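You operate a simulated robot arm through the tools that you are given. There is no shell and no other tool.

The job below is to be done with a simulated robot arm. You get a single attempt, and the scene is never put back.

JOB
Pin the blue block to the dark block through its ring.
Fine: unscrew the flat-head pin, slide the block in along the guide, screw the pin shut. Where these are worked on the way, their far stop is far enough and under half their travel is too little: flat-head pin.

Only the result counts: the job must be done as asked and must still hold three seconds after the hand-in. Knocking over, shifting, dropping, spilling or breaking anything else fails it.

ROBOT AND FRAMES
A 7-joint arm with a two-finger parallel gripper, fixed in place. Base frame: the origin is at the foot of the arm, x ahead of it, y to its left, z up; the work surface is at about z = 58. Units: cm, degrees, N and s.
With the tool pointing down near the work surface it reaches from about 30 to 72 cm from the base axis. Its first joint turns from -143.0 to 143.0 degrees. Payload 3 kg.
The tool frame sits at the grasp point between the pads (the TCP): z along the fingers, y along the line on which they close. The tips reach 3 cm beyond it. Largest opening 9.4 cm; finger width 2.8, thickness 1; the body of the gripper, 5 by 9.6 cm, starts 5.5 cm behind the TCP.
Orientation is told as [roll, pitch, yaw] about the base's x, y, z axes, in that order, counted from this pose: with the fingers straight down and closing along the base's y, the tool's x points along the base's -x, its y along +y and its z along -z.

CONTROLS
- The arm moves only by the tool apply_moves. Its argument "targets" is a list of rows, each an object of numbers (a shift or turn left out is 0, a gripper value left out holds the last): "tx", "ty", "tz": the shift along the base's x, y, z in units of 500 mm (1.0 is 500 mm); "ax", "ay", "az": the turn, a rotation vector about the base's x, y, z in units of 180 degrees (1.0 is 180 degrees); "jaw": the finger opening in cm, from 0 to 9.4. In form: [{"tx": .., "ty": .., "tz": .., "ax": .., "ay": .., "az": .., "jaw": ..}, ...]. A call has 1 to 20 rows; each row is the pose to reach, as a shift and turn from the pose commanded when the call began. A call with a number of a shift or a turn outside -1 to 1 is refused whole. A row lasts 0.2 s, in which the tool goes at most 5 cm and 8.6 degrees; a call with a longer step from one row to the next is refused whole, and so is a gripper value outside its range. A pose out of reach is approached as far as the arm can. The call stops where the force on the tool passes 90 N (or 10 N more than at its start, if that is more) or the arm is blocked; 0.2 s more then pass. Each finger travels about 4.5 cm/s and halts on what it meets, pressing with about 27 N; the grip force reading is that of the motor and also rises with nothing between the fingers. The clock runs only during rows and for 0.2 s after the last one: add rows that repeat a pose to give the fingers time. It gives the time, the measured TCP pose, the force on the tool (base axes), the opening and the grip force at its end, in the units of the frame above (readings bear some noise), with the torque about the TCP (base axes, N m) and any sound that the robot's microphone picked up.
- Cameras (640 x 400 px; columns grow to the right, rows downward): "scene" is fixed at [22.05, 65.14, 132.61]; the picture's right is [-0.61, -0.79, 0.00], its down [-0.59, 0.46, -0.66] and it looks along [0.52, -0.40, -0.75] (base axes); focal length 352 px, centre (320, 200). "wrist" rides on the gripper at [7.6, 1.4, -10.2] in the tool frame; the picture's right is [-0.18, 0.98, 0.00], its down [-0.75, -0.14, -0.64] and it looks along [-0.63, -0.12, 0.77] (tool axes); focal length 243 px, centre (320, 200). There is no depth. A picture from a camera that has moved, and an enlarged one, comes with that camera's place and axes in the base frame and with its lens.
- grab_frame(camera): a new picture of that camera. It takes no simulated time.
- raise_lower(by): slides the trunk up (or, below 0, down) by that many cm; the arm rides with it, the base frame stays. It gives what a move gives, with no picture.
- enlarge(camera, box): a new picture of the part [left, top, right, bottom] of that camera's present view, enlarged. It takes no simulated time.
- close_job(): hands the job in; it is judged then, once.

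Nothing tells you positions but the pictures and the camera data. Unless the task says otherwise, let go and move clear before handing in.

The tools are called after ">>>" as name(argument=value, ...) on one line, values as JSON. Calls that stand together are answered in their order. apply_moves: Moves the arm, as the interface text tells. Its arguments: {"type":"object","properties":{"targets":{"type":"array","items":{"type":"object","properties":{"tx":{"type":"number"},"ty":{"type":"number"},"tz":{"type":"number"},"ax":{"type":"number"},"ay":{"type":"number"},"az":{"type":"number"},"jaw":{"type":"number"}}}}},"required":["targets"]} The other tools are called the same way: raise_lower (by) slides the trunk up or down; grab_frame (camera) takes a picture; enlarge (camera, box) takes an enlarged picture of a part of a camera's view; close_job () hands the job in.

At the start:

```text
time_s: 0.0
tcp_pos: [48.76, 30.84, 97.01]
tcp_rot: [0.0, 0.0, 0.0]
ft_force: [-0.5, 0.7, -0.8]
ft_torque: [0.01, 0.0, -0.04]
opening: 9.4
grasp_force: 0.1
trunk travel left (down, up): [-2.5, 36.5]
```

scene: 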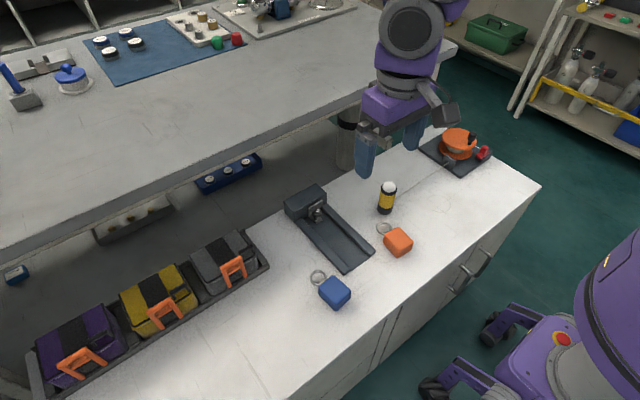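
wrist: 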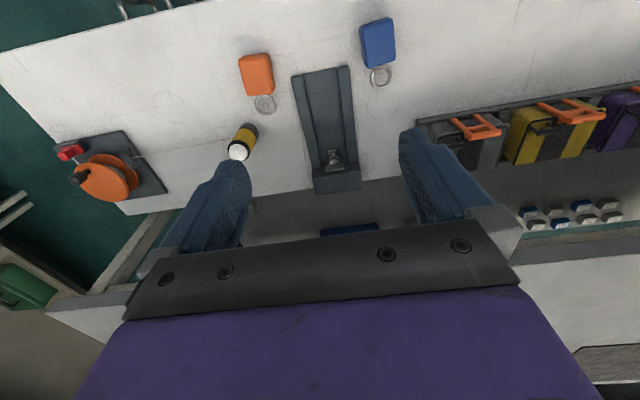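

I see a blue block with a ring, an orange block with a ring, and a dark block with a guide channel holding a pin. I'll look closer before moving.

>>> enlarge(camera="scene", box=[270, 170, 420, 320])

>>> enlarge(camera="wrist", box=[220, 0, 420, 200])

>>> enlarge(camera="scene", box=[280, 175, 340, 235])

```text
2.67 times, centred on (345, 245) of scene
camera zoom: at [22.05, 65.14, 132.61], right [-0.61, -0.79, 0.0], down [-0.59, 0.46, -0.66], along [0.52, -0.4, -0.75], focal length 938 px, centre (253, 80)
```

zoom: 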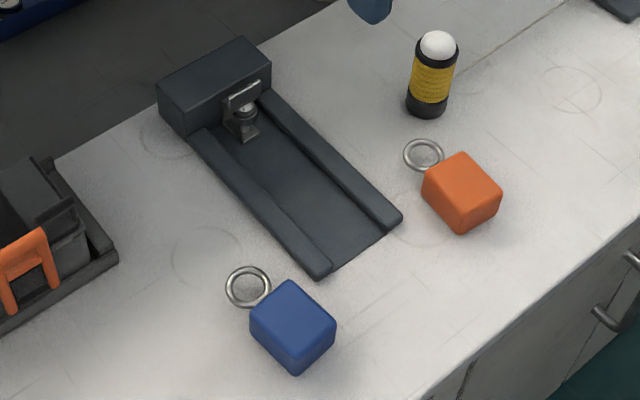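

```text
2.00 times, centred on (320, 100) of wrist
camera zoom: at [41.07, 32.13, 107.28], right [0.18, 0.98, 0.0], down [0.75, -0.14, 0.64], along [0.63, -0.12, -0.77], focal length 485 px, centre (320, 400)
```

zoom: 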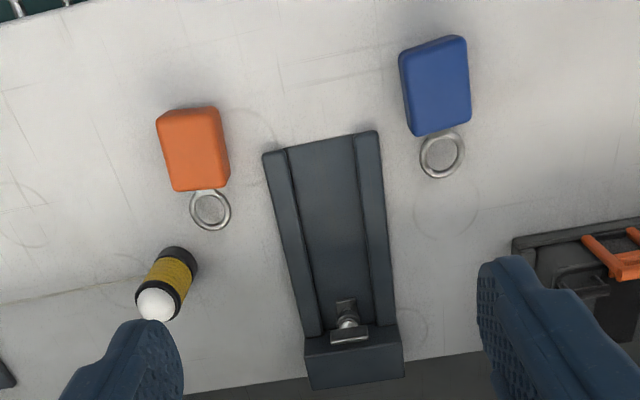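

```text
6.67 times, centred on (310, 205) of scene
camera zoom: at [22.05, 65.14, 132.61], right [-0.61, -0.79, 0.0], down [-0.59, 0.46, -0.66], along [0.52, -0.4, -0.75], focal length 2345 px, centre (387, 167)
```

zoom: 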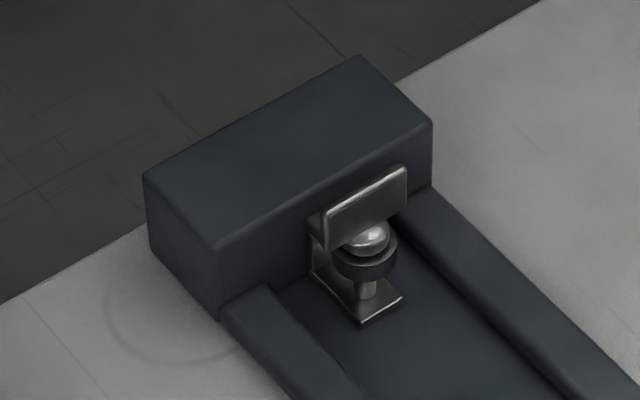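

The blue block lies near (49, 40) with its ring pointing +x. The guide runs along x at y≈30 from x≈51 to 71, with the pin near (69, 30) in front of the dark block. I'll move the wrist camera closer to see how the pin is built.

>>> apply_moves(targets=[{"tx": 0.04, "tz": -0.06}, {"tx": 0.08, "tz": -0.12}, {"tx": 0.12, "tz": -0.18}, {"tx": 0.15, "tz": -0.25}, {"tx": 0.18, "tz": -0.32}, {"tx": 0.2, "tz": -0.38}, {"tx": 0.2, "tz": -0.38}])

>>> grab_frame(camera="wrist")

>>> enlarge(camera="wrist", box=[260, 130, 400, 230])

```text
time_s: 1.6
tcp_pos: [58.6, 30.7, 77.78]
tcp_rot: [0.1, 0.0, 0.0]
ft_force: [-0.1, -0.3, -0.3]
ft_torque: [-0.02, 0.01, 0.01]
opening: 9.42
grasp_force: 0.1
trunk travel left (down, up): [-2.5, 36.5]
```

```text
taken
camera wrist: at [50.88, 32.13, 88.16], right [0.18, 0.98, 0.0], down [0.75, -0.14, 0.64], along [0.63, -0.12, -0.77], focal length 243 px, centre (320, 200)
```

wrist: 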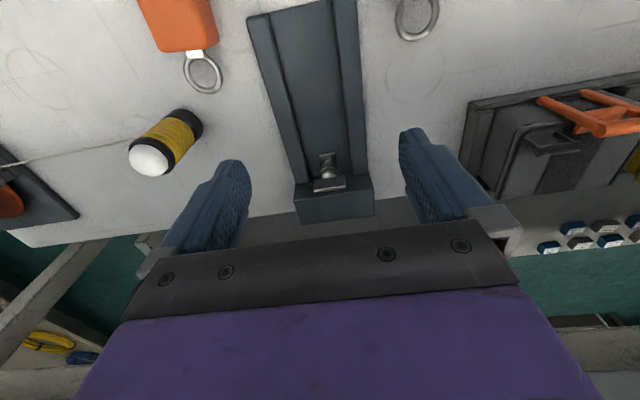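

```text
4.00 times, centred on (330, 180) of wrist
camera zoom: at [50.88, 32.13, 88.16], right [0.18, 0.98, 0.0], down [0.75, -0.14, 0.64], along [0.63, -0.12, -0.77], focal length 970 px, centre (280, 280)
```

zoom: 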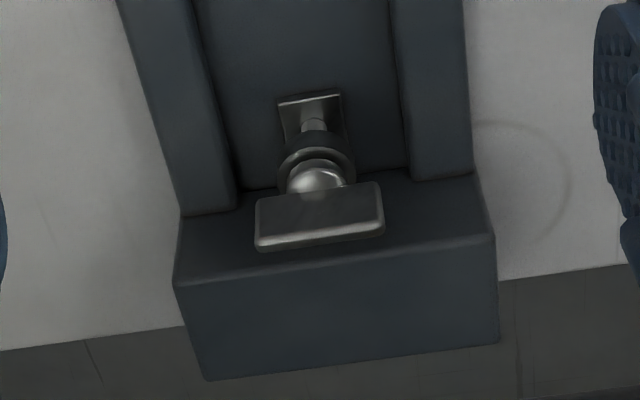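

The pin has an upright flat plate as its head. I put it at about (69.2, 29.9), 4 cm wide along y, with its top at z≈64; the dark block's front face is at x≈71.4 and its top at z≈62.3. I'll yaw the hand −90° and move above it to check the reach.

>>> apply_moves(targets=[{"az": -0.04, "tx": 0.0}, {"az": -0.08}, {"az": -0.12}, {"az": -0.16}, {"az": -0.2, "tx": 0.04}, {"az": -0.24, "tx": 0.08}, {"az": -0.28, "tx": 0.12}, {"az": -0.32, "tx": 0.16}, {"az": -0.36, "tx": 0.2088, "ty": -0.0188}, {"az": -0.4, "tx": 0.2088, "ty": -0.0188, "tz": -0.03}, {"az": -0.44, "tx": 0.2088, "ty": -0.0188, "tz": -0.06}, {"az": -0.48, "tx": 0.2088, "ty": -0.0188, "tz": -0.09}, {"az": -0.5, "tx": 0.2088, "ty": -0.0188, "tz": -0.12}, {"az": -0.5, "tx": 0.2088, "ty": -0.0188, "tz": -0.12}])

>>> grab_frame(camera="wrist")

>>> grab_frame(camera="scene")

```text
time_s: 4.6
tcp_pos: [69.11, 29.58, 71.96]
tcp_rot: [0.1, -0.1, -90.0]
ft_force: [1.3, -0.2, -0.6]
ft_torque: [0.02, 0.01, 0.01]
opening: 9.4
grasp_force: 0.1
trunk travel left (down, up): [-2.5, 36.5]
```

```text
taken
camera wrist: at [70.42, 37.26, 82.28], right [0.98, -0.18, 0.0], down [-0.14, -0.75, 0.64], along [-0.12, -0.63, -0.77], focal length 243 px, centre (320, 200)
```

wrist: 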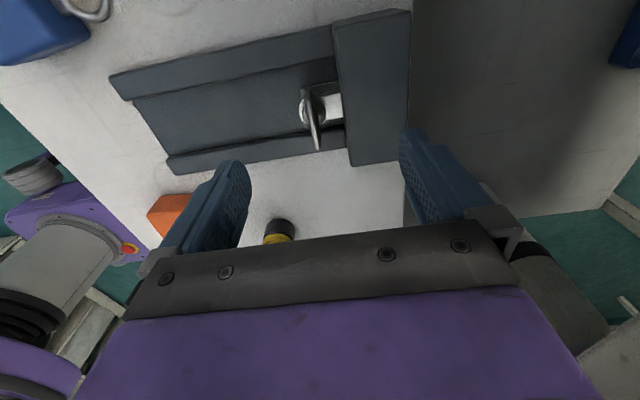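

```text
taken
```

scene: 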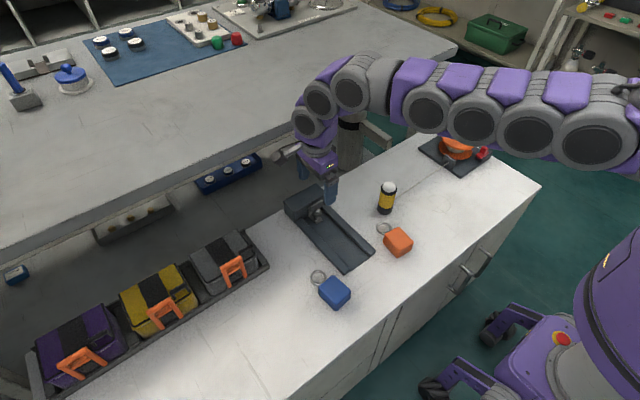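

The hand reached the spot above the pin with the fingers closing along x. I'll zoom in to read the head's exact position and the clamp underneath.

>>> enlarge(camera="wrist", box=[270, 60, 390, 170])

>>> enlarge(camera="scene", box=[280, 165, 360, 235])

```text
3.64 times, centred on (330, 115) of wrist
camera zoom: at [70.42, 37.26, 82.28], right [0.98, -0.18, 0.0], down [-0.14, -0.75, 0.64], along [-0.12, -0.63, -0.77], focal length 882 px, centre (284, 509)
```

zoom: 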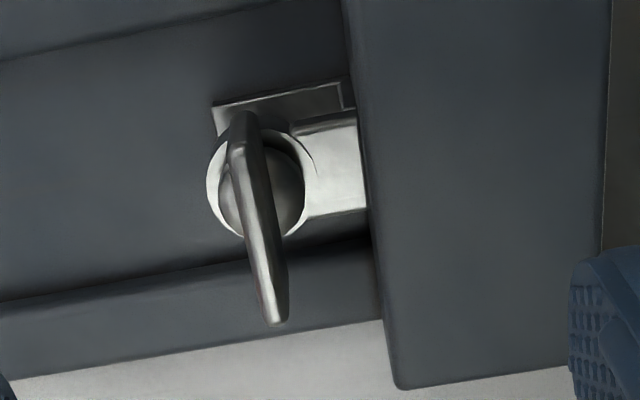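

```text
5.71 times, centred on (320, 200) of scene
camera zoom: at [22.05, 65.14, 132.61], right [-0.61, -0.79, 0.0], down [-0.59, 0.46, -0.66], along [0.52, -0.4, -0.75], focal length 2010 px, centre (320, 200)
```

zoom: 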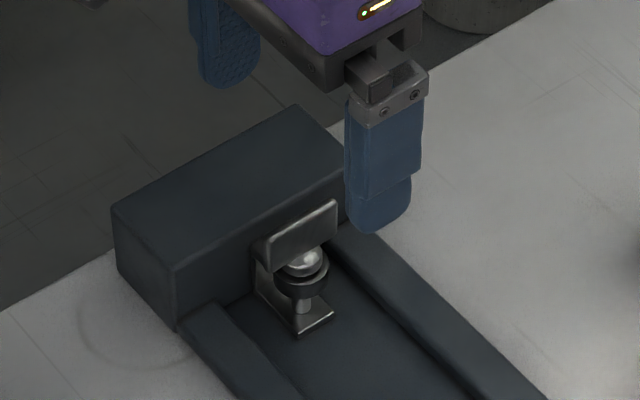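

The pin axis looks to be at about (68.55, 30.2), with the plate's top near z≈65 and the dark block's front face at x≈71. I'll narrow the jaws and hover just above the plate to check alignment.

>>> apply_moves(targets=[{"tx": -0.013, "ty": 0.008, "tz": 0, "jaw": 3.0}, {"tx": -0.013, "ty": 0.008, "tz": 0}, {"tx": -0.013, "ty": 0.008, "tz": -0.02}, {"tx": -0.013, "ty": 0.008, "tz": -0.04}, {"tx": -0.013, "ty": 0.008, "tz": -0.05}, {"tx": -0.013, "ty": 0.008, "tz": -0.05}, {"tx": -0.013, "ty": 0.008, "tz": -0.05}])

>>> enlarge(camera="wrist", box=[220, 60, 420, 240])

>>> enlarge(camera="scene", box=[280, 165, 360, 235])

```text
time_s: 6.2
tcp_pos: [68.6, 30.01, 69.64]
tcp_rot: [0.0, -0.1, -90.0]
ft_force: [-0.1, -0.5, -0.9]
ft_torque: [0.01, -0.03, 0.04]
opening: 3.01
grasp_force: 0.0
trunk travel left (down, up): [-2.5, 36.5]
```

```text
2.22 times, centred on (320, 150) of wrist
camera zoom: at [69.83, 37.71, 79.95], right [0.98, -0.18, 0.0], down [-0.14, -0.75, 0.64], along [-0.12, -0.63, -0.77], focal length 539 px, centre (320, 311)
```

zoom: 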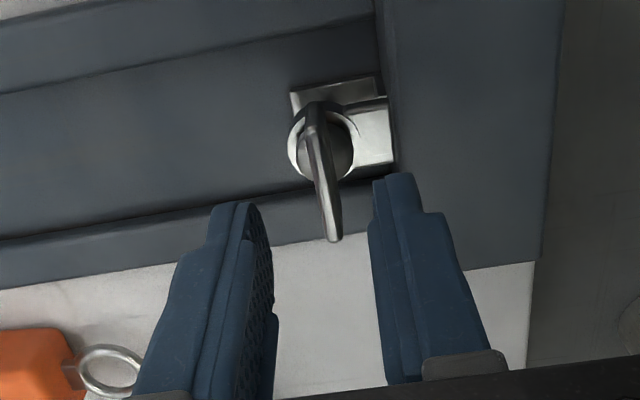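

```text
5.71 times, centred on (320, 200) of scene
camera zoom: at [22.05, 65.14, 132.61], right [-0.61, -0.79, 0.0], down [-0.59, 0.46, -0.66], along [0.52, -0.4, -0.75], focal length 2010 px, centre (320, 200)
```

zoom: 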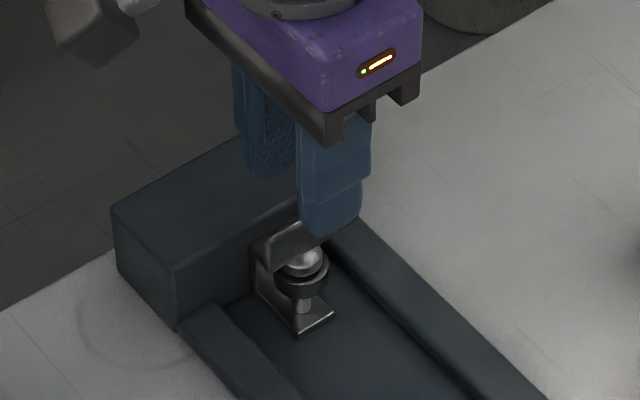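

The plate is centred between the fingers. Next I'll lower the tips to about z≈63.6 and close on it.

>>> apply_moves(targets=[{"tz": -0.02}, {"tz": -0.04}, {"tz": -0.058}, {"tz": -0.058}, {"tz": -0.058, "jaw": 0}, {"tz": -0.058, "jaw": 0}, {"tz": -0.058, "jaw": 0}, {"tz": -0.058, "jaw": 0}])

>>> enlarge(camera="wrist", box=[220, 60, 420, 240])

>>> enlarge(camera="scene", box=[280, 165, 360, 235])

```text
time_s: 8.0
tcp_pos: [68.66, 30.08, 67.09]
tcp_rot: [0.3, -0.1, -90.0]
ft_force: [24.9, 2.4, 0.0]
ft_torque: [0.24, -0.58, 0.02]
opening: 0.55
grasp_force: 39.4
out of reach, approached as far as the arm can: row 2, 3, 4, 5, 6, 7, 8
trunk travel left (down, up): [-2.5, 36.5]
```

```text
2.22 times, centred on (320, 150) of wrist
camera zoom: at [69.92, 37.67, 77.27], right [0.98, -0.18, 0.01], down [-0.14, -0.75, 0.64], along [-0.11, -0.63, -0.77], focal length 539 px, centre (320, 311)
```

zoom: 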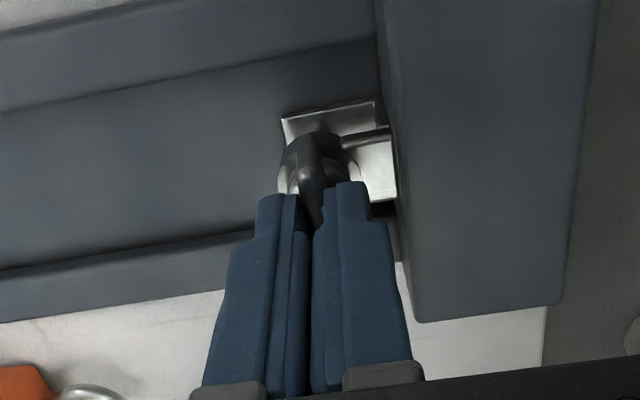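

```text
5.71 times, centred on (320, 200) of scene
camera zoom: at [22.05, 65.14, 132.61], right [-0.61, -0.79, 0.0], down [-0.59, 0.46, -0.66], along [0.52, -0.4, -0.75], focal length 2010 px, centre (320, 200)
```

zoom: 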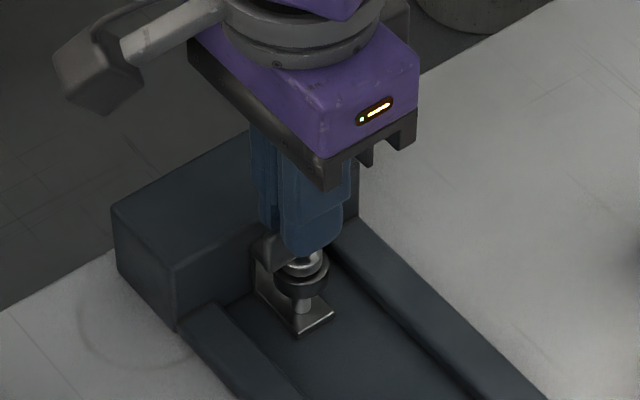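

I gripped the plate, but the arm is at its reach limit down here. I'll let go, back up, and lower the trunk to gain margin.

>>> apply_moves(targets=[{"jaw": 3.0}, {"jaw": 3.0}, {"jaw": 3.0}, {"tz": 0.03}, {"tz": 0.06}, {"tz": 0.1}, {"tz": 0.14}, {"tz": 0.14}])

>>> raise_lower(by=-2.4)

>>> enlarge(camera="wrist", box=[220, 60, 420, 240])

```text
time_s: 9.8
tcp_pos: [68.42, 29.99, 74.11]
tcp_rot: [0.0, -0.2, -89.9]
ft_force: [0.5, -0.1, -0.1]
ft_torque: [0.01, -0.01, 0.02]
opening: 2.98
grasp_force: 0.1
trunk travel left (down, up): [-2.5, 36.5]
```

```text
time_s: 10.5
tcp_pos: [68.36, 29.86, 71.69]
tcp_rot: [0.1, 0.0, -89.9]
ft_force: [0.2, 0.6, 0.4]
ft_torque: [0.02, 0.0, 0.03]
opening: 2.99
grasp_force: 0.1
trunk travel left (down, up): [-0.1, 38.9]
```

```text
2.22 times, centred on (320, 150) of wrist
camera zoom: at [69.62, 37.61, 81.99], right [0.98, -0.18, 0.0], down [-0.14, -0.75, 0.64], along [-0.12, -0.63, -0.77], focal length 539 px, centre (320, 311)
```

zoom: 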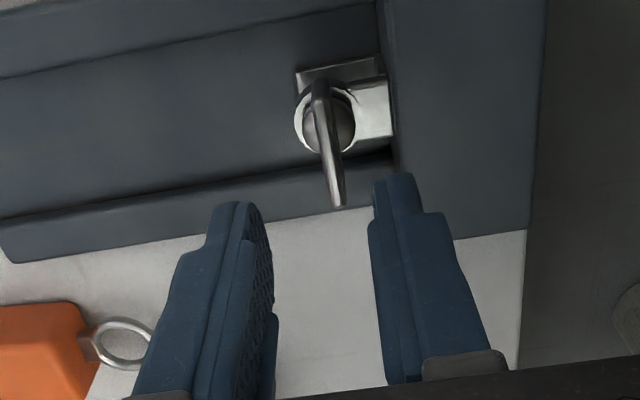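

Trunk is down 2.4 cm. Now I'll descend again, shifted slightly in +x, and grip the plate.

>>> apply_moves(targets=[{"tx": 0.006, "ty": 0.004, "tz": -0.03}, {"tx": 0.006, "ty": 0.004, "tz": -0.06}, {"tx": 0.006, "ty": 0.004, "tz": -0.08}, {"tx": 0.006, "ty": 0.004, "tz": -0.1}, {"tx": 0.006, "ty": 0.004, "tz": -0.1}, {"tx": 0.006, "ty": 0.004, "tz": -0.1}])

>>> enlarge(camera="wrist", box=[220, 60, 420, 240])

```text
time_s: 11.9
tcp_pos: [68.83, 30.19, 66.77]
tcp_rot: [0.1, -0.1, -90.0]
ft_force: [-0.4, 0.0, -0.2]
ft_torque: [0.0, 0.0, 0.0]
opening: 3.02
grasp_force: 0.0
trunk travel left (down, up): [-0.1, 38.9]
```

```text
2.22 times, centred on (320, 150) of wrist
camera zoom: at [70.12, 37.83, 77.01], right [0.98, -0.18, 0.0], down [-0.14, -0.75, 0.64], along [-0.12, -0.63, -0.77], focal length 539 px, centre (320, 311)
```

zoom: 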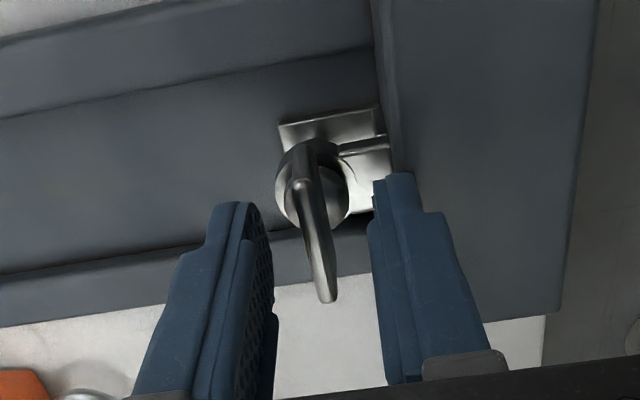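

The arm now reaches the grip height and the plate sits mid-jaw. Closing on it.

>>> apply_moves(targets=[{"tx": -0.002, "jaw": 1.0}, {"tx": -0.002, "jaw": 0}, {"tx": -0.002, "jaw": 0}, {"tx": -0.002, "jaw": 0}, {"tx": -0.002, "jaw": 0}])

>>> enlarge(camera="wrist", box=[220, 60, 420, 240])

```text
time_s: 13.1
tcp_pos: [68.72, 30.22, 66.66]
tcp_rot: [0.0, -0.3, -89.8]
ft_force: [-12.6, -4.2, -4.0]
ft_torque: [-0.33, 0.25, 0.0]
opening: 0.53
grasp_force: 39.7
trunk travel left (down, up): [-0.1, 38.9]
```

```text
2.22 times, centred on (320, 150) of wrist
camera zoom: at [69.97, 37.9, 76.93], right [0.98, -0.18, 0.0], down [-0.14, -0.75, 0.65], along [-0.12, -0.64, -0.76], focal length 539 px, centre (320, 311)
```

zoom: 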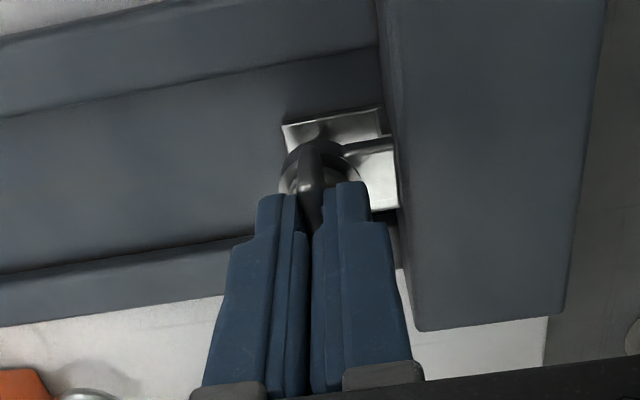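

The grip holds with small side forces. I'll try turning counter-clockwise about 40° and watch the forces.

>>> apply_moves(targets=[{"tx": -0.001, "az": 0.02}, {"tx": -0.001, "az": 0.05}, {"tx": -0.001, "az": 0.08}, {"tx": -0.001, "az": 0.11}, {"tx": -0.001, "az": 0.14}, {"tx": -0.001, "az": 0.17}, {"tx": -0.001, "az": 0.2}, {"tx": -0.001, "az": 0.2}])

>>> enlarge(camera="wrist", box=[220, 60, 420, 240])

>>> enlarge(camera="scene", box=[280, 165, 360, 235])

```text
time_s: 14.9
tcp_pos: [68.57, 30.14, 66.72]
tcp_rot: [0.2, -0.1, -53.9]
ft_force: [-1.3, -1.9, 10.9]
ft_torque: [0.73, 0.66, -0.03]
opening: 0.52
grasp_force: 39.8
trunk travel left (down, up): [-0.1, 38.9]
```

```text
2.22 times, centred on (320, 150) of wrist
camera zoom: at [65.1, 37.17, 77.1], right [0.9, 0.43, 0.0], down [0.33, -0.69, 0.64], along [0.28, -0.58, -0.77], focal length 539 px, centre (320, 311)
```

zoom: 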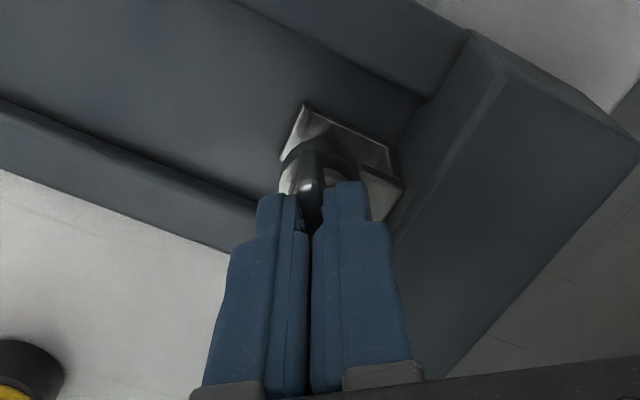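

```text
5.71 times, centred on (320, 200) of scene
camera zoom: at [22.05, 65.14, 132.61], right [-0.61, -0.79, 0.0], down [-0.59, 0.46, -0.66], along [0.52, -0.4, -0.75], focal length 2010 px, centre (320, 200)
```

zoom: 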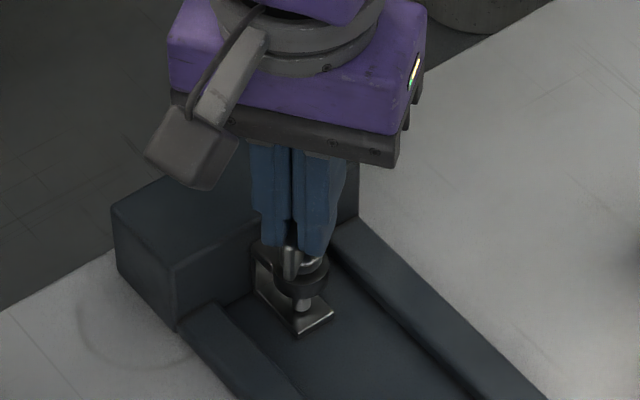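

The head turned freely and is pushing up a little, so counter-clockwise unscrews it. I'll continue turning, rising slightly with it.

>>> apply_moves(targets=[{"az": 0.04, "tz": 0.001}, {"az": 0.08, "tz": 0.002}, {"az": 0.12, "tz": 0.003}, {"az": 0.16, "tz": 0.004}, {"az": 0.2, "tz": 0.005}, {"az": 0.24, "tz": 0.006}, {"az": 0.28, "tz": 0.007}, {"az": 0.3, "tz": 0.007}, {"az": 0.3, "tz": 0.007}])

>>> enlarge(camera="scene", box=[280, 165, 360, 235])

```text
time_s: 16.9
tcp_pos: [68.49, 30.01, 67.09]
tcp_rot: [0.1, -0.2, 0.2]
ft_force: [6.7, -6.3, 16.9]
ft_torque: [-0.17, -0.28, -0.1]
opening: 0.53
grasp_force: 39.7
trunk travel left (down, up): [-0.1, 38.9]
```

```text
5.71 times, centred on (320, 200) of scene
camera zoom: at [22.05, 65.14, 132.61], right [-0.61, -0.79, 0.0], down [-0.59, 0.46, -0.66], along [0.52, -0.4, -0.75], focal length 2010 px, centre (320, 200)
```

zoom: 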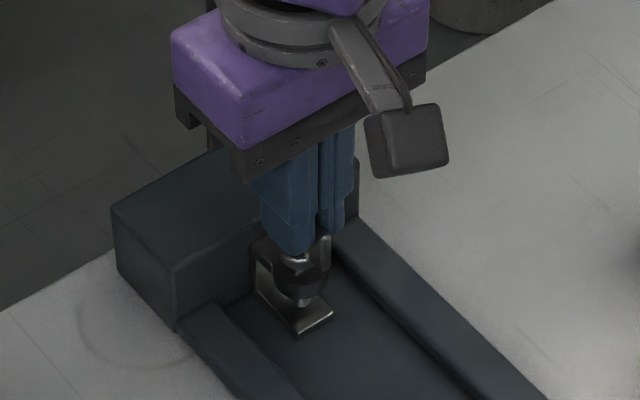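

90° done and still free, with the pin lifting. Continuing another 90° and rising a little faster.

>>> apply_moves(targets=[{"az": 0.04, "tz": 0.0015}, {"az": 0.08, "tz": 0.003}, {"az": 0.12, "tz": 0.0045}, {"az": 0.16, "tz": 0.006}, {"az": 0.2, "tz": 0.0075}, {"az": 0.24, "tz": 0.009}, {"az": 0.28, "tz": 0.0105}, {"az": 0.32, "tz": 0.012}, {"az": 0.36, "tz": 0.0135}, {"az": 0.4, "tz": 0.015}, {"az": 0.4, "tz": 0.015}])

>>> enlarge(camera="scene", box=[280, 165, 360, 235])

>>> enlarge(camera="wrist", box=[220, 60, 420, 240])

```text
time_s: 19.3
tcp_pos: [68.64, 29.89, 67.63]
tcp_rot: [0.2, -0.1, 72.1]
ft_force: [9.9, -18.2, -6.7]
ft_torque: [-0.81, -0.16, -0.03]
opening: 0.53
grasp_force: 39.7
trunk travel left (down, up): [-0.1, 38.9]
```

```text
5.71 times, centred on (320, 200) of scene
camera zoom: at [22.05, 65.14, 132.61], right [-0.61, -0.79, 0.0], down [-0.59, 0.46, -0.66], along [0.52, -0.4, -0.75], focal length 2010 px, centre (320, 200)
```

zoom: 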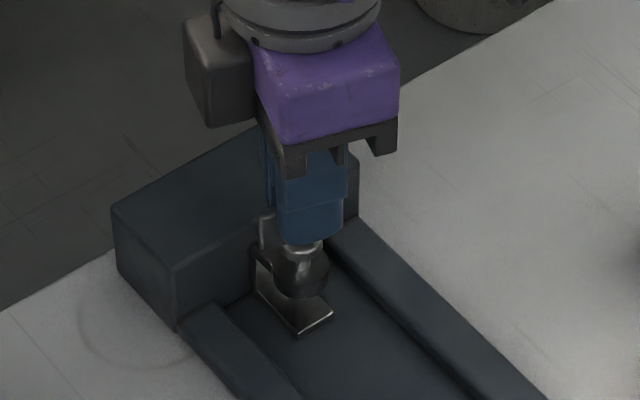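

```text
2.22 times, centred on (320, 150) of wrist
camera zoom: at [64.86, 23.1, 77.97], right [-0.88, 0.48, 0.0], down [0.37, 0.67, 0.64], along [0.3, 0.56, -0.77], focal length 539 px, centre (320, 311)
```

zoom: 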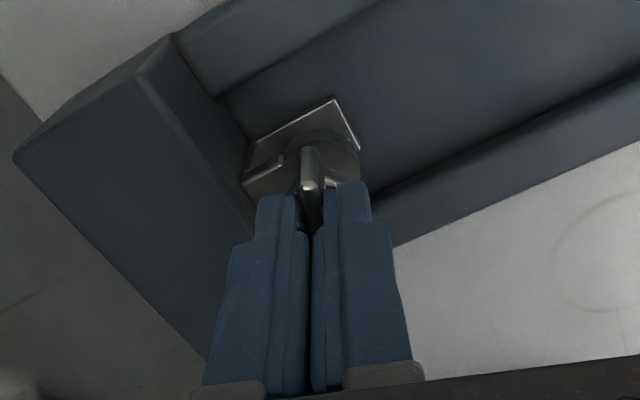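

About 162° turned, and the shaft has lifted out of the gap below the collar. I'll continue, watching for a stop, with a small sideways correction.

>>> apply_moves(targets=[{"ty": -0.002, "tx": 0.001, "az": 0.03, "tz": 0.001}, {"ty": -0.002, "tx": 0.001, "az": 0.06, "tz": 0.002}, {"ty": -0.002, "tx": 0.001, "az": 0.09, "tz": 0.003}, {"ty": -0.002, "tx": 0.001, "az": 0.12, "tz": 0.004}, {"ty": -0.002, "tx": 0.001, "az": 0.15, "tz": 0.005}, {"ty": -0.002, "tx": 0.001, "az": 0.18, "tz": 0.006}, {"ty": -0.002, "tx": 0.001, "az": 0.2, "tz": 0.006}, {"ty": -0.002, "tx": 0.001, "az": 0.2, "tz": 0.006}])

>>> enlarge(camera="scene", box=[280, 165, 360, 235])

```text
time_s: 21.1
tcp_pos: [68.68, 29.82, 67.9]
tcp_rot: [0.4, 0.0, 108.2]
ft_force: [0.2, -20.6, -19.1]
ft_torque: [-0.84, -0.2, 0.11]
opening: 0.53
grasp_force: 39.2
trunk travel left (down, up): [-0.1, 38.9]
```

```text
5.71 times, centred on (320, 200) of scene
camera zoom: at [22.05, 65.14, 132.61], right [-0.61, -0.79, 0.0], down [-0.59, 0.46, -0.66], along [0.52, -0.4, -0.75], focal length 2010 px, centre (320, 200)
```

zoom: 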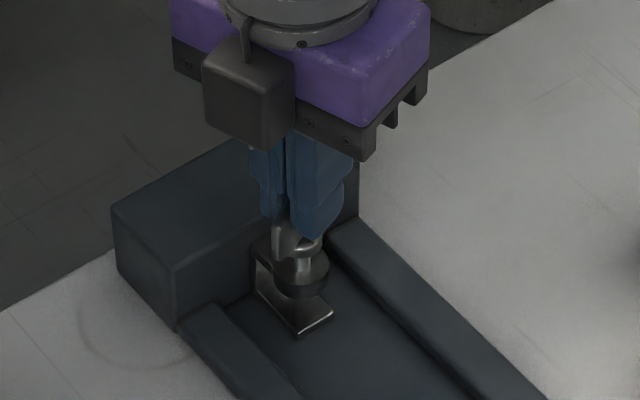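

Still turning freely. The hand is now pulling up more than the pin rises, so I'll turn further without rising.

>>> apply_moves(targets=[{"ty": -0.003, "az": 0.03, "tz": -0.001}, {"ty": -0.003, "az": 0.06, "tz": -0.002}, {"ty": -0.003, "az": 0.09, "tz": -0.002}, {"ty": -0.003, "az": 0.12, "tz": -0.002}, {"ty": -0.003, "az": 0.15, "tz": -0.002}, {"ty": -0.003, "az": 0.18, "tz": -0.002}, {"ty": -0.003, "az": 0.2, "tz": -0.002}, {"ty": -0.003, "az": 0.2, "tz": -0.002}])

>>> enlarge(camera="scene", box=[280, 165, 360, 235])

>>> enlarge(camera="wrist", box=[220, 60, 420, 240])

```text
time_s: 22.9
tcp_pos: [68.73, 30.01, 68.03]
tcp_rot: [0.0, 0.0, 144.1]
ft_force: [22.3, -4.8, 1.6]
ft_torque: [0.29, 0.04, -0.07]
opening: 0.51
grasp_force: 39.4
trunk travel left (down, up): [-0.1, 38.9]
```

```text
5.71 times, centred on (320, 200) of scene
camera zoom: at [22.05, 65.14, 132.61], right [-0.61, -0.79, 0.0], down [-0.59, 0.46, -0.66], along [0.52, -0.4, -0.75], focal length 2010 px, centre (320, 200)
```

zoom: 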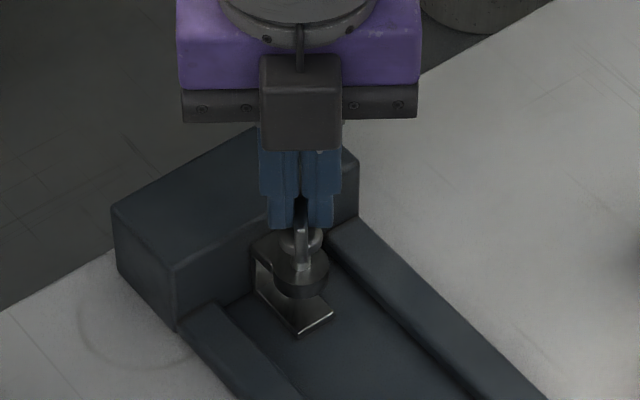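

```text
2.22 times, centred on (320, 150) of wrist
camera zoom: at [74.0, 24.36, 78.37], right [-0.73, -0.69, 0.0], down [-0.53, 0.56, 0.64], along [-0.44, 0.47, -0.77], focal length 539 px, centre (320, 311)
```

zoom: 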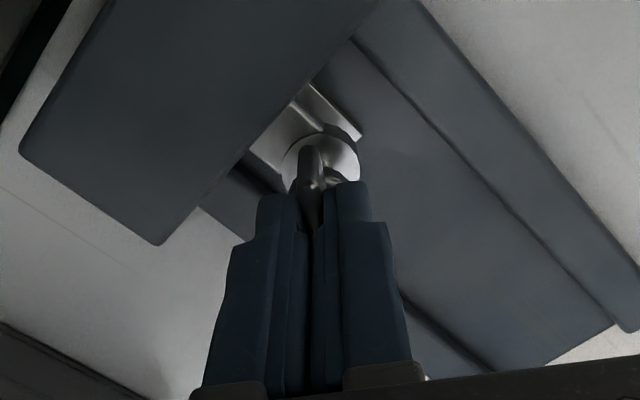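

234° turned and still free. Continuing with a small lateral correction.

>>> apply_moves(targets=[{"tx": 0.003, "az": 0.03, "tz": 0.001}, {"tx": 0.003, "az": 0.06, "tz": 0.002}, {"tx": 0.003, "az": 0.09, "tz": 0.003}, {"tx": 0.003, "az": 0.12, "tz": 0.003}, {"tx": 0.003, "az": 0.15, "tz": 0.003}, {"tx": 0.003, "az": 0.18, "tz": 0.003}, {"tx": 0.003, "az": 0.2, "tz": 0.003}, {"tx": 0.003, "az": 0.2, "tz": 0.003}])

>>> enlarge(camera="scene", box=[280, 165, 360, 235])

```text
time_s: 24.7
tcp_pos: [68.84, 30.0, 68.07]
tcp_rot: [0.1, 0.0, -179.8]
ft_force: [18.5, 8.5, 20.1]
ft_torque: [0.2, 0.22, -0.11]
opening: 0.51
grasp_force: 39.6
trunk travel left (down, up): [-0.1, 38.9]
```

```text
5.71 times, centred on (320, 200) of scene
camera zoom: at [22.05, 65.14, 132.61], right [-0.61, -0.79, 0.0], down [-0.59, 0.46, -0.66], along [0.52, -0.4, -0.75], focal length 2010 px, centre (320, 200)
```

zoom: 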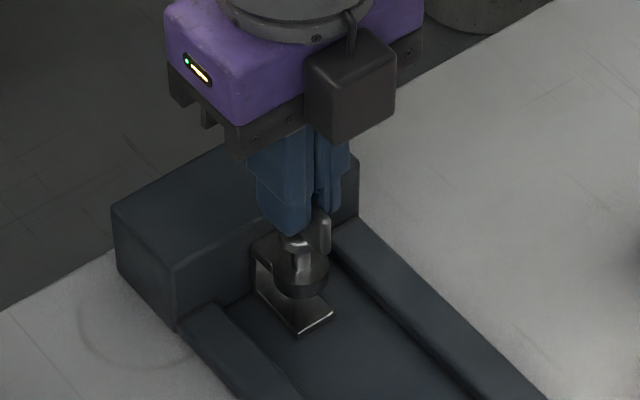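

270° turned and the pin is still rising and pushing the hand up. Continuing with a bit more rise.

>>> apply_moves(targets=[{"tx": 0.002, "ty": 0.001, "az": 0.03, "tz": 0.003}, {"tx": 0.002, "ty": 0.001, "az": 0.06, "tz": 0.005}, {"tx": 0.002, "ty": 0.001, "az": 0.09, "tz": 0.006}, {"tx": 0.002, "ty": 0.001, "az": 0.12, "tz": 0.007}, {"tx": 0.002, "ty": 0.001, "az": 0.15, "tz": 0.008}, {"tx": 0.002, "ty": 0.001, "az": 0.18, "tz": 0.009}, {"tx": 0.002, "ty": 0.001, "az": 0.2, "tz": 0.009}, {"tx": 0.002, "ty": 0.001, "az": 0.2, "tz": 0.009}])

>>> enlarge(camera="scene", box=[280, 165, 360, 235])

>>> enlarge(camera="wrist", box=[220, 60, 420, 240])

```text
time_s: 26.5
tcp_pos: [60.96, 30.73, 68.2]
tcp_rot: [0.4, 0.0, -144.4]
ft_force: [0.2, 0.2, -0.5]
ft_torque: [-0.04, 0.02, 0.04]
opening: 0.0
grasp_force: 33.0
out of reach, approached as far as the arm can: row 5, 6, 7, 8
trunk travel left (down, up): [-0.1, 38.9]
```

```text
5.71 times, centred on (320, 200) of scene
camera zoom: at [22.05, 65.14, 132.61], right [-0.61, -0.79, 0.0], down [-0.59, 0.46, -0.66], along [0.52, -0.4, -0.75], focal length 2010 px, centre (320, 200)
```

zoom: 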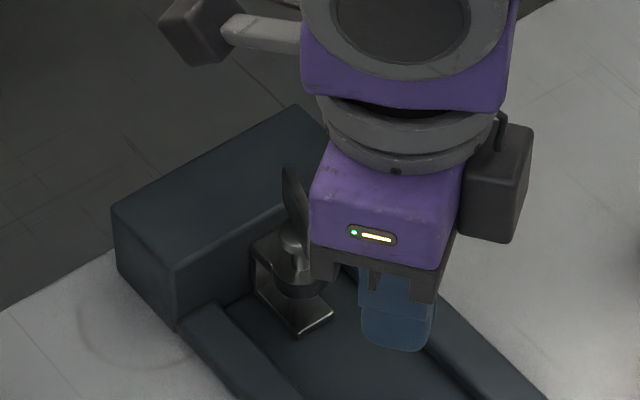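

```text
2.22 times, centred on (320, 150) of wrist
camera zoom: at [67.78, 34.14, 78.53], right [0.42, -0.91, 0.01], down [-0.7, -0.32, 0.64], along [-0.58, -0.28, -0.77], focal length 539 px, centre (320, 311)
```

zoom: 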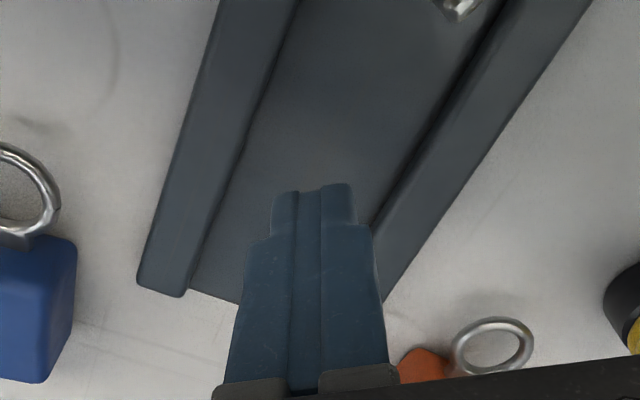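

The wrist hit its turning limit near yaw 200°, so the hand slid off the plate toward the base; nothing else looks disturbed. I'll rise clear and check where the hand is.

>>> apply_moves(targets=[{"tz": 0.03, "jaw": 3.0}, {"tz": 0.06}, {"tz": 0.09}, {"tz": 0.12}, {"tz": 0.12}])

>>> enlarge(camera="scene", box=[260, 165, 420, 315])

>>> grab_frame(camera="wrist")

```text
time_s: 27.7
tcp_pos: [60.82, 30.44, 74.14]
tcp_rot: [0.0, -0.2, -144.0]
ft_force: [-0.3, -0.1, -0.4]
ft_torque: [0.01, 0.01, -0.04]
opening: 3.01
grasp_force: 0.2
trunk travel left (down, up): [-0.1, 38.9]
```

```text
2.67 times, centred on (340, 240) of scene
camera zoom: at [22.05, 65.14, 132.61], right [-0.61, -0.79, 0.0], down [-0.59, 0.46, -0.66], along [0.52, -0.4, -0.75], focal length 938 px, centre (267, 93)
```

zoom: 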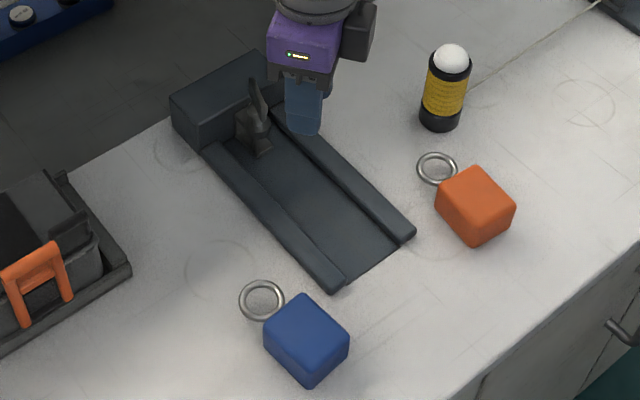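

```text
taken
camera wrist: at [67.65, 33.82, 84.42], right [0.43, -0.9, 0.0], down [-0.69, -0.33, 0.64], along [-0.58, -0.28, -0.77], focal length 243 px, centre (320, 200)
```

wrist: 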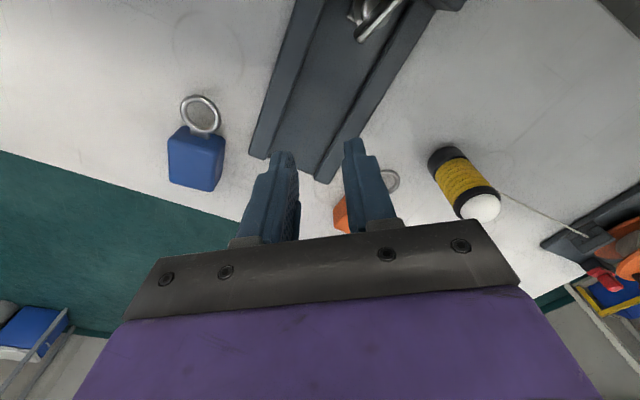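

Nothing else was touched. I'll unwind the wrist clockwise back to around yaw 0 and inspect the pin.

>>> apply_moves(targets=[{"az": -0.045, "tz": 0.02}, {"az": -0.09, "tz": 0.04}, {"az": -0.135, "tz": 0.06}, {"az": -0.18, "tz": 0.08}, {"az": -0.225, "tz": 0.08}, {"az": -0.27, "tz": 0.08}, {"az": -0.315, "tz": 0.08}, {"az": -0.36, "tz": 0.08}, {"az": -0.405, "tz": 0.08}, {"az": -0.45, "tz": 0.08}, {"az": -0.495, "tz": 0.08}, {"az": -0.54, "tz": 0.08}, {"az": -0.585, "tz": 0.08}, {"az": -0.63, "tz": 0.08}, {"az": -0.675, "tz": 0.08}, {"az": -0.72, "tz": 0.08}, {"az": -0.765, "tz": 0.08}, {"az": -0.81, "tz": 0.08}, {"az": -0.855, "tz": 0.08}, {"az": -0.9, "tz": 0.08}])

>>> apply_moves(targets=[{"az": -0.045}, {"az": -0.09}, {"az": -0.135}, {"az": -0.18}, {"az": -0.225}, {"az": -0.27}, {"az": -0.3}, {"az": -0.3}])

>>> enlarge(camera="wrist", box=[260, 110, 400, 210])

>>> enlarge(camera="scene", box=[280, 165, 360, 235])

```text
time_s: 31.9
tcp_pos: [60.8, 30.48, 78.04]
tcp_rot: [0.1, -0.1, 53.9]
ft_force: [0.2, 0.2, 0.1]
ft_torque: [0.01, -0.02, 0.0]
opening: 2.99
grasp_force: 0.1
trunk travel left (down, up): [-0.1, 38.9]
```

```text
time_s: 33.7
tcp_pos: [60.87, 30.49, 77.99]
tcp_rot: [-0.1, 0.0, 0.0]
ft_force: [0.0, 0.2, 0.3]
ft_torque: [0.0, 0.0, -0.03]
opening: 2.99
grasp_force: 0.0
trunk travel left (down, up): [-0.1, 38.9]
```

```text
4.00 times, centred on (330, 160) of wrist
camera zoom: at [53.13, 31.96, 88.3], right [0.18, 0.98, 0.0], down [0.75, -0.14, 0.64], along [0.63, -0.12, -0.77], focal length 970 px, centre (280, 360)
```

zoom: 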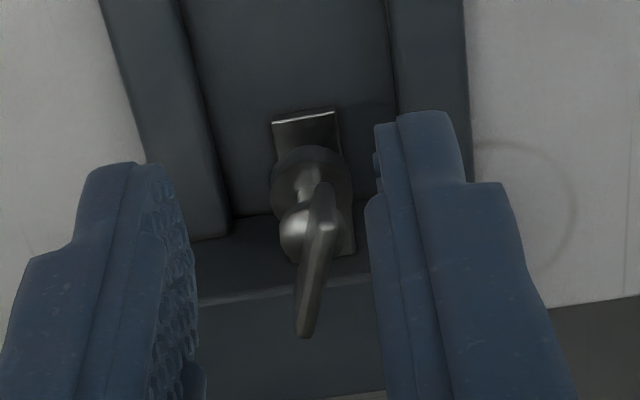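

```text
5.71 times, centred on (320, 200) of scene
camera zoom: at [22.05, 65.14, 132.61], right [-0.61, -0.79, 0.0], down [-0.59, 0.46, -0.66], along [0.52, -0.4, -0.75], focal length 2010 px, centre (320, 200)
```

zoom: 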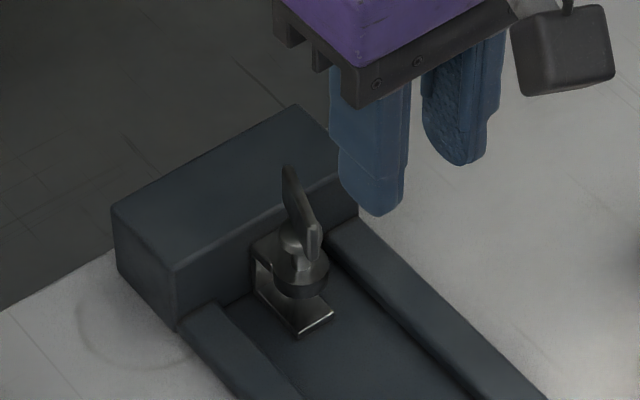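

The plate now stands about −15° off the x axis and has risen roughly 1.3 cm. I'll re-grip it at yaw −15° so the wrist has about 200° more to turn; first I'll hover to check.

>>> apply_moves(targets=[{"tx": 0.03, "ty": -0.002, "az": -0.02, "jaw": 3.4}, {"tx": 0.06, "ty": -0.004, "az": -0.04}, {"tx": 0.09, "ty": -0.006, "az": -0.06}, {"tx": 0.12, "ty": -0.008, "az": -0.0833, "tz": -0.02}, {"tx": 0.157, "ty": -0.01, "az": -0.0833, "tz": -0.05}, {"tx": 0.157, "ty": -0.01, "az": -0.0833, "tz": -0.08}, {"tx": 0.157, "ty": -0.01, "az": -0.0833, "tz": -0.11}, {"tx": 0.157, "ty": -0.01, "az": -0.0833, "tz": -0.13}, {"tx": 0.157, "ty": -0.01, "az": -0.0833, "tz": -0.13}])

>>> enlarge(camera="wrist", box=[220, 60, 420, 240])

>>> enlarge(camera="scene", box=[280, 165, 360, 235])

```text
time_s: 35.7
tcp_pos: [68.8, 30.19, 71.37]
tcp_rot: [0.0, -0.1, -15.0]
ft_force: [-0.3, -0.1, 0.5]
ft_torque: [0.01, 0.0, 0.01]
opening: 3.44
grasp_force: 0.0
trunk travel left (down, up): [-0.1, 38.9]
```

```text
2.22 times, centred on (320, 150) of wrist
camera zoom: at [61.68, 33.5, 81.79], right [0.43, 0.9, 0.0], down [0.69, -0.33, 0.64], along [0.58, -0.28, -0.77], focal length 539 px, centre (320, 311)
```

zoom: 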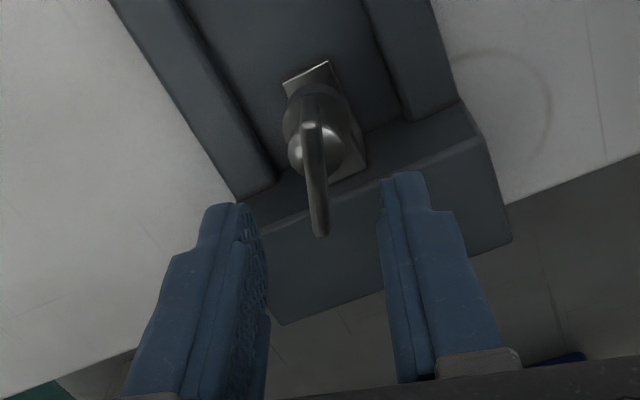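

```text
5.71 times, centred on (320, 200) of scene
camera zoom: at [22.05, 65.14, 132.61], right [-0.61, -0.79, 0.0], down [-0.59, 0.46, -0.66], along [0.52, -0.4, -0.75], focal length 2010 px, centre (320, 200)
```

zoom: 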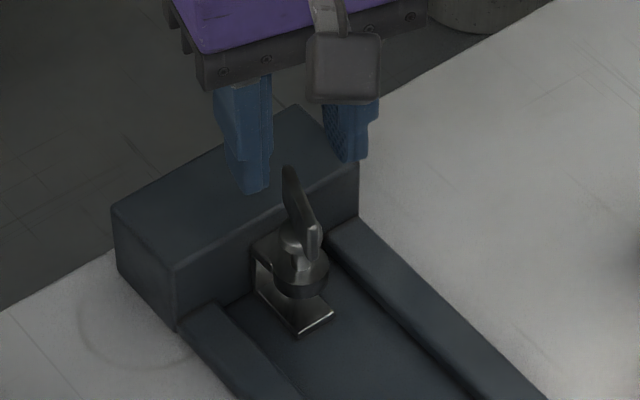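

The plate's azimuth is about −21° and it is centred at (68.7, 30.05). I'll turn the hand to match, descend and grip.

>>> apply_moves(targets=[{"az": -0.03, "tz": 0}, {"az": -0.03, "tz": -0.03}, {"az": -0.03, "tz": -0.06}, {"az": -0.03, "tz": -0.072}, {"az": -0.03, "tz": -0.072}, {"az": -0.03, "tz": -0.072, "jaw": 1.5}, {"az": -0.03, "tz": -0.072, "jaw": 0}, {"az": -0.03, "tz": -0.072, "jaw": 0}, {"az": -0.03, "tz": -0.072, "jaw": 0}, {"az": -0.03, "tz": -0.072, "jaw": 0}])

>>> enlarge(camera="wrist", box=[220, 60, 420, 240])

>>> enlarge(camera="scene", box=[280, 165, 360, 235])

```text
time_s: 37.9
tcp_pos: [68.84, 29.97, 68.01]
tcp_rot: [0.0, -0.2, -20.3]
ft_force: [5.6, 6.5, 1.0]
ft_torque: [0.1, -0.26, -0.02]
opening: 0.54
grasp_force: 40.3
trunk travel left (down, up): [-0.1, 38.9]
```

```text
2.22 times, centred on (320, 150) of wrist
camera zoom: at [62.04, 33.99, 78.23], right [0.51, 0.86, 0.0], down [0.66, -0.39, 0.64], along [0.55, -0.33, -0.77], focal length 539 px, centre (320, 311)
```

zoom: 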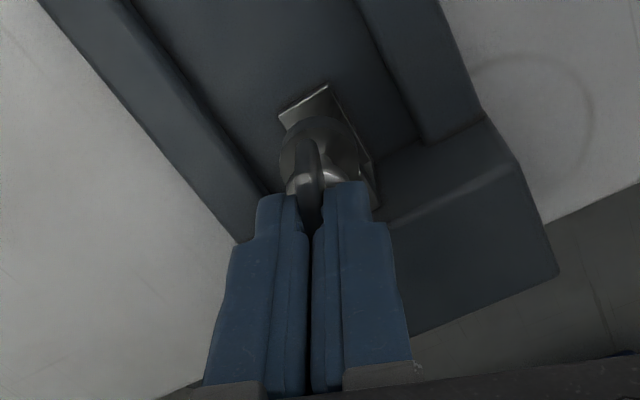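

```text
5.71 times, centred on (320, 200) of scene
camera zoom: at [22.05, 65.14, 132.61], right [-0.61, -0.79, 0.0], down [-0.59, 0.46, -0.66], along [0.52, -0.4, -0.75], focal length 2010 px, centre (320, 200)
```

zoom: 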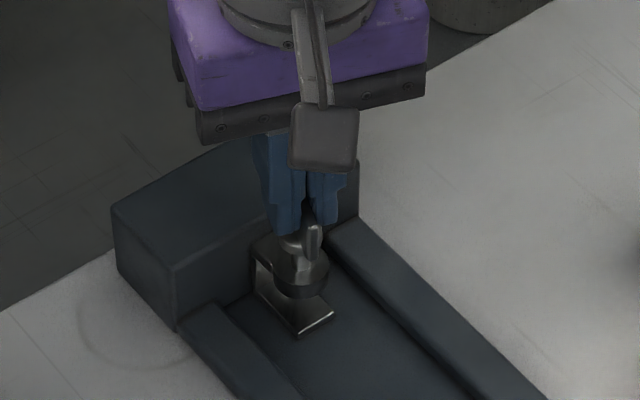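

Gripped again at yaw −20°. I'll continue counter-clockwise with a matching rise and watch the torque for a stop.

>>> apply_moves(targets=[{"az": 0.03, "tz": 0.0005}, {"az": 0.06, "tz": 0.001}, {"az": 0.09, "tz": 0.0015}, {"az": 0.12, "tz": 0.002}, {"az": 0.15, "tz": 0.0025}, {"az": 0.18, "tz": 0.003}, {"az": 0.21, "tz": 0.0035}, {"az": 0.24, "tz": 0.004}, {"az": 0.27, "tz": 0.0045}, {"az": 0.3, "tz": 0.005}, {"az": 0.3, "tz": 0.005}])

>>> enlarge(camera="scene", box=[280, 165, 360, 235])

>>> enlarge(camera="wrist", box=[220, 60, 420, 240])

```text
time_s: 40.3
tcp_pos: [68.74, 30.1, 68.19]
tcp_rot: [0.0, -0.1, 33.7]
ft_force: [-0.3, 9.4, 14.5]
ft_torque: [-0.15, 0.52, -0.09]
opening: 0.53
grasp_force: 39.5
trunk travel left (down, up): [-0.1, 38.9]
```

```text
5.71 times, centred on (320, 200) of scene
camera zoom: at [22.05, 65.14, 132.61], right [-0.61, -0.79, 0.0], down [-0.59, 0.46, -0.66], along [0.52, -0.4, -0.75], focal length 2010 px, centre (320, 200)
```

zoom: 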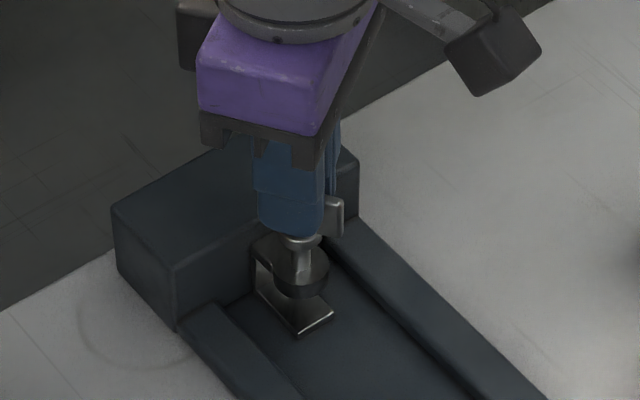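

```text
2.22 times, centred on (320, 150) of wrist
camera zoom: at [61.55, 27.07, 78.5], right [-0.39, 0.92, 0.0], down [0.7, 0.3, 0.64], along [0.59, 0.25, -0.77], focal length 539 px, centre (320, 311)
```

zoom: 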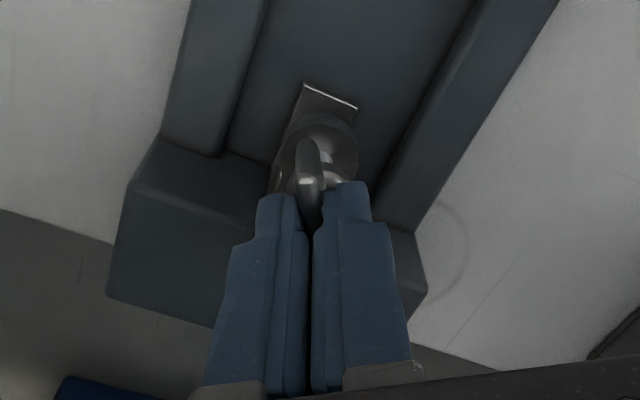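

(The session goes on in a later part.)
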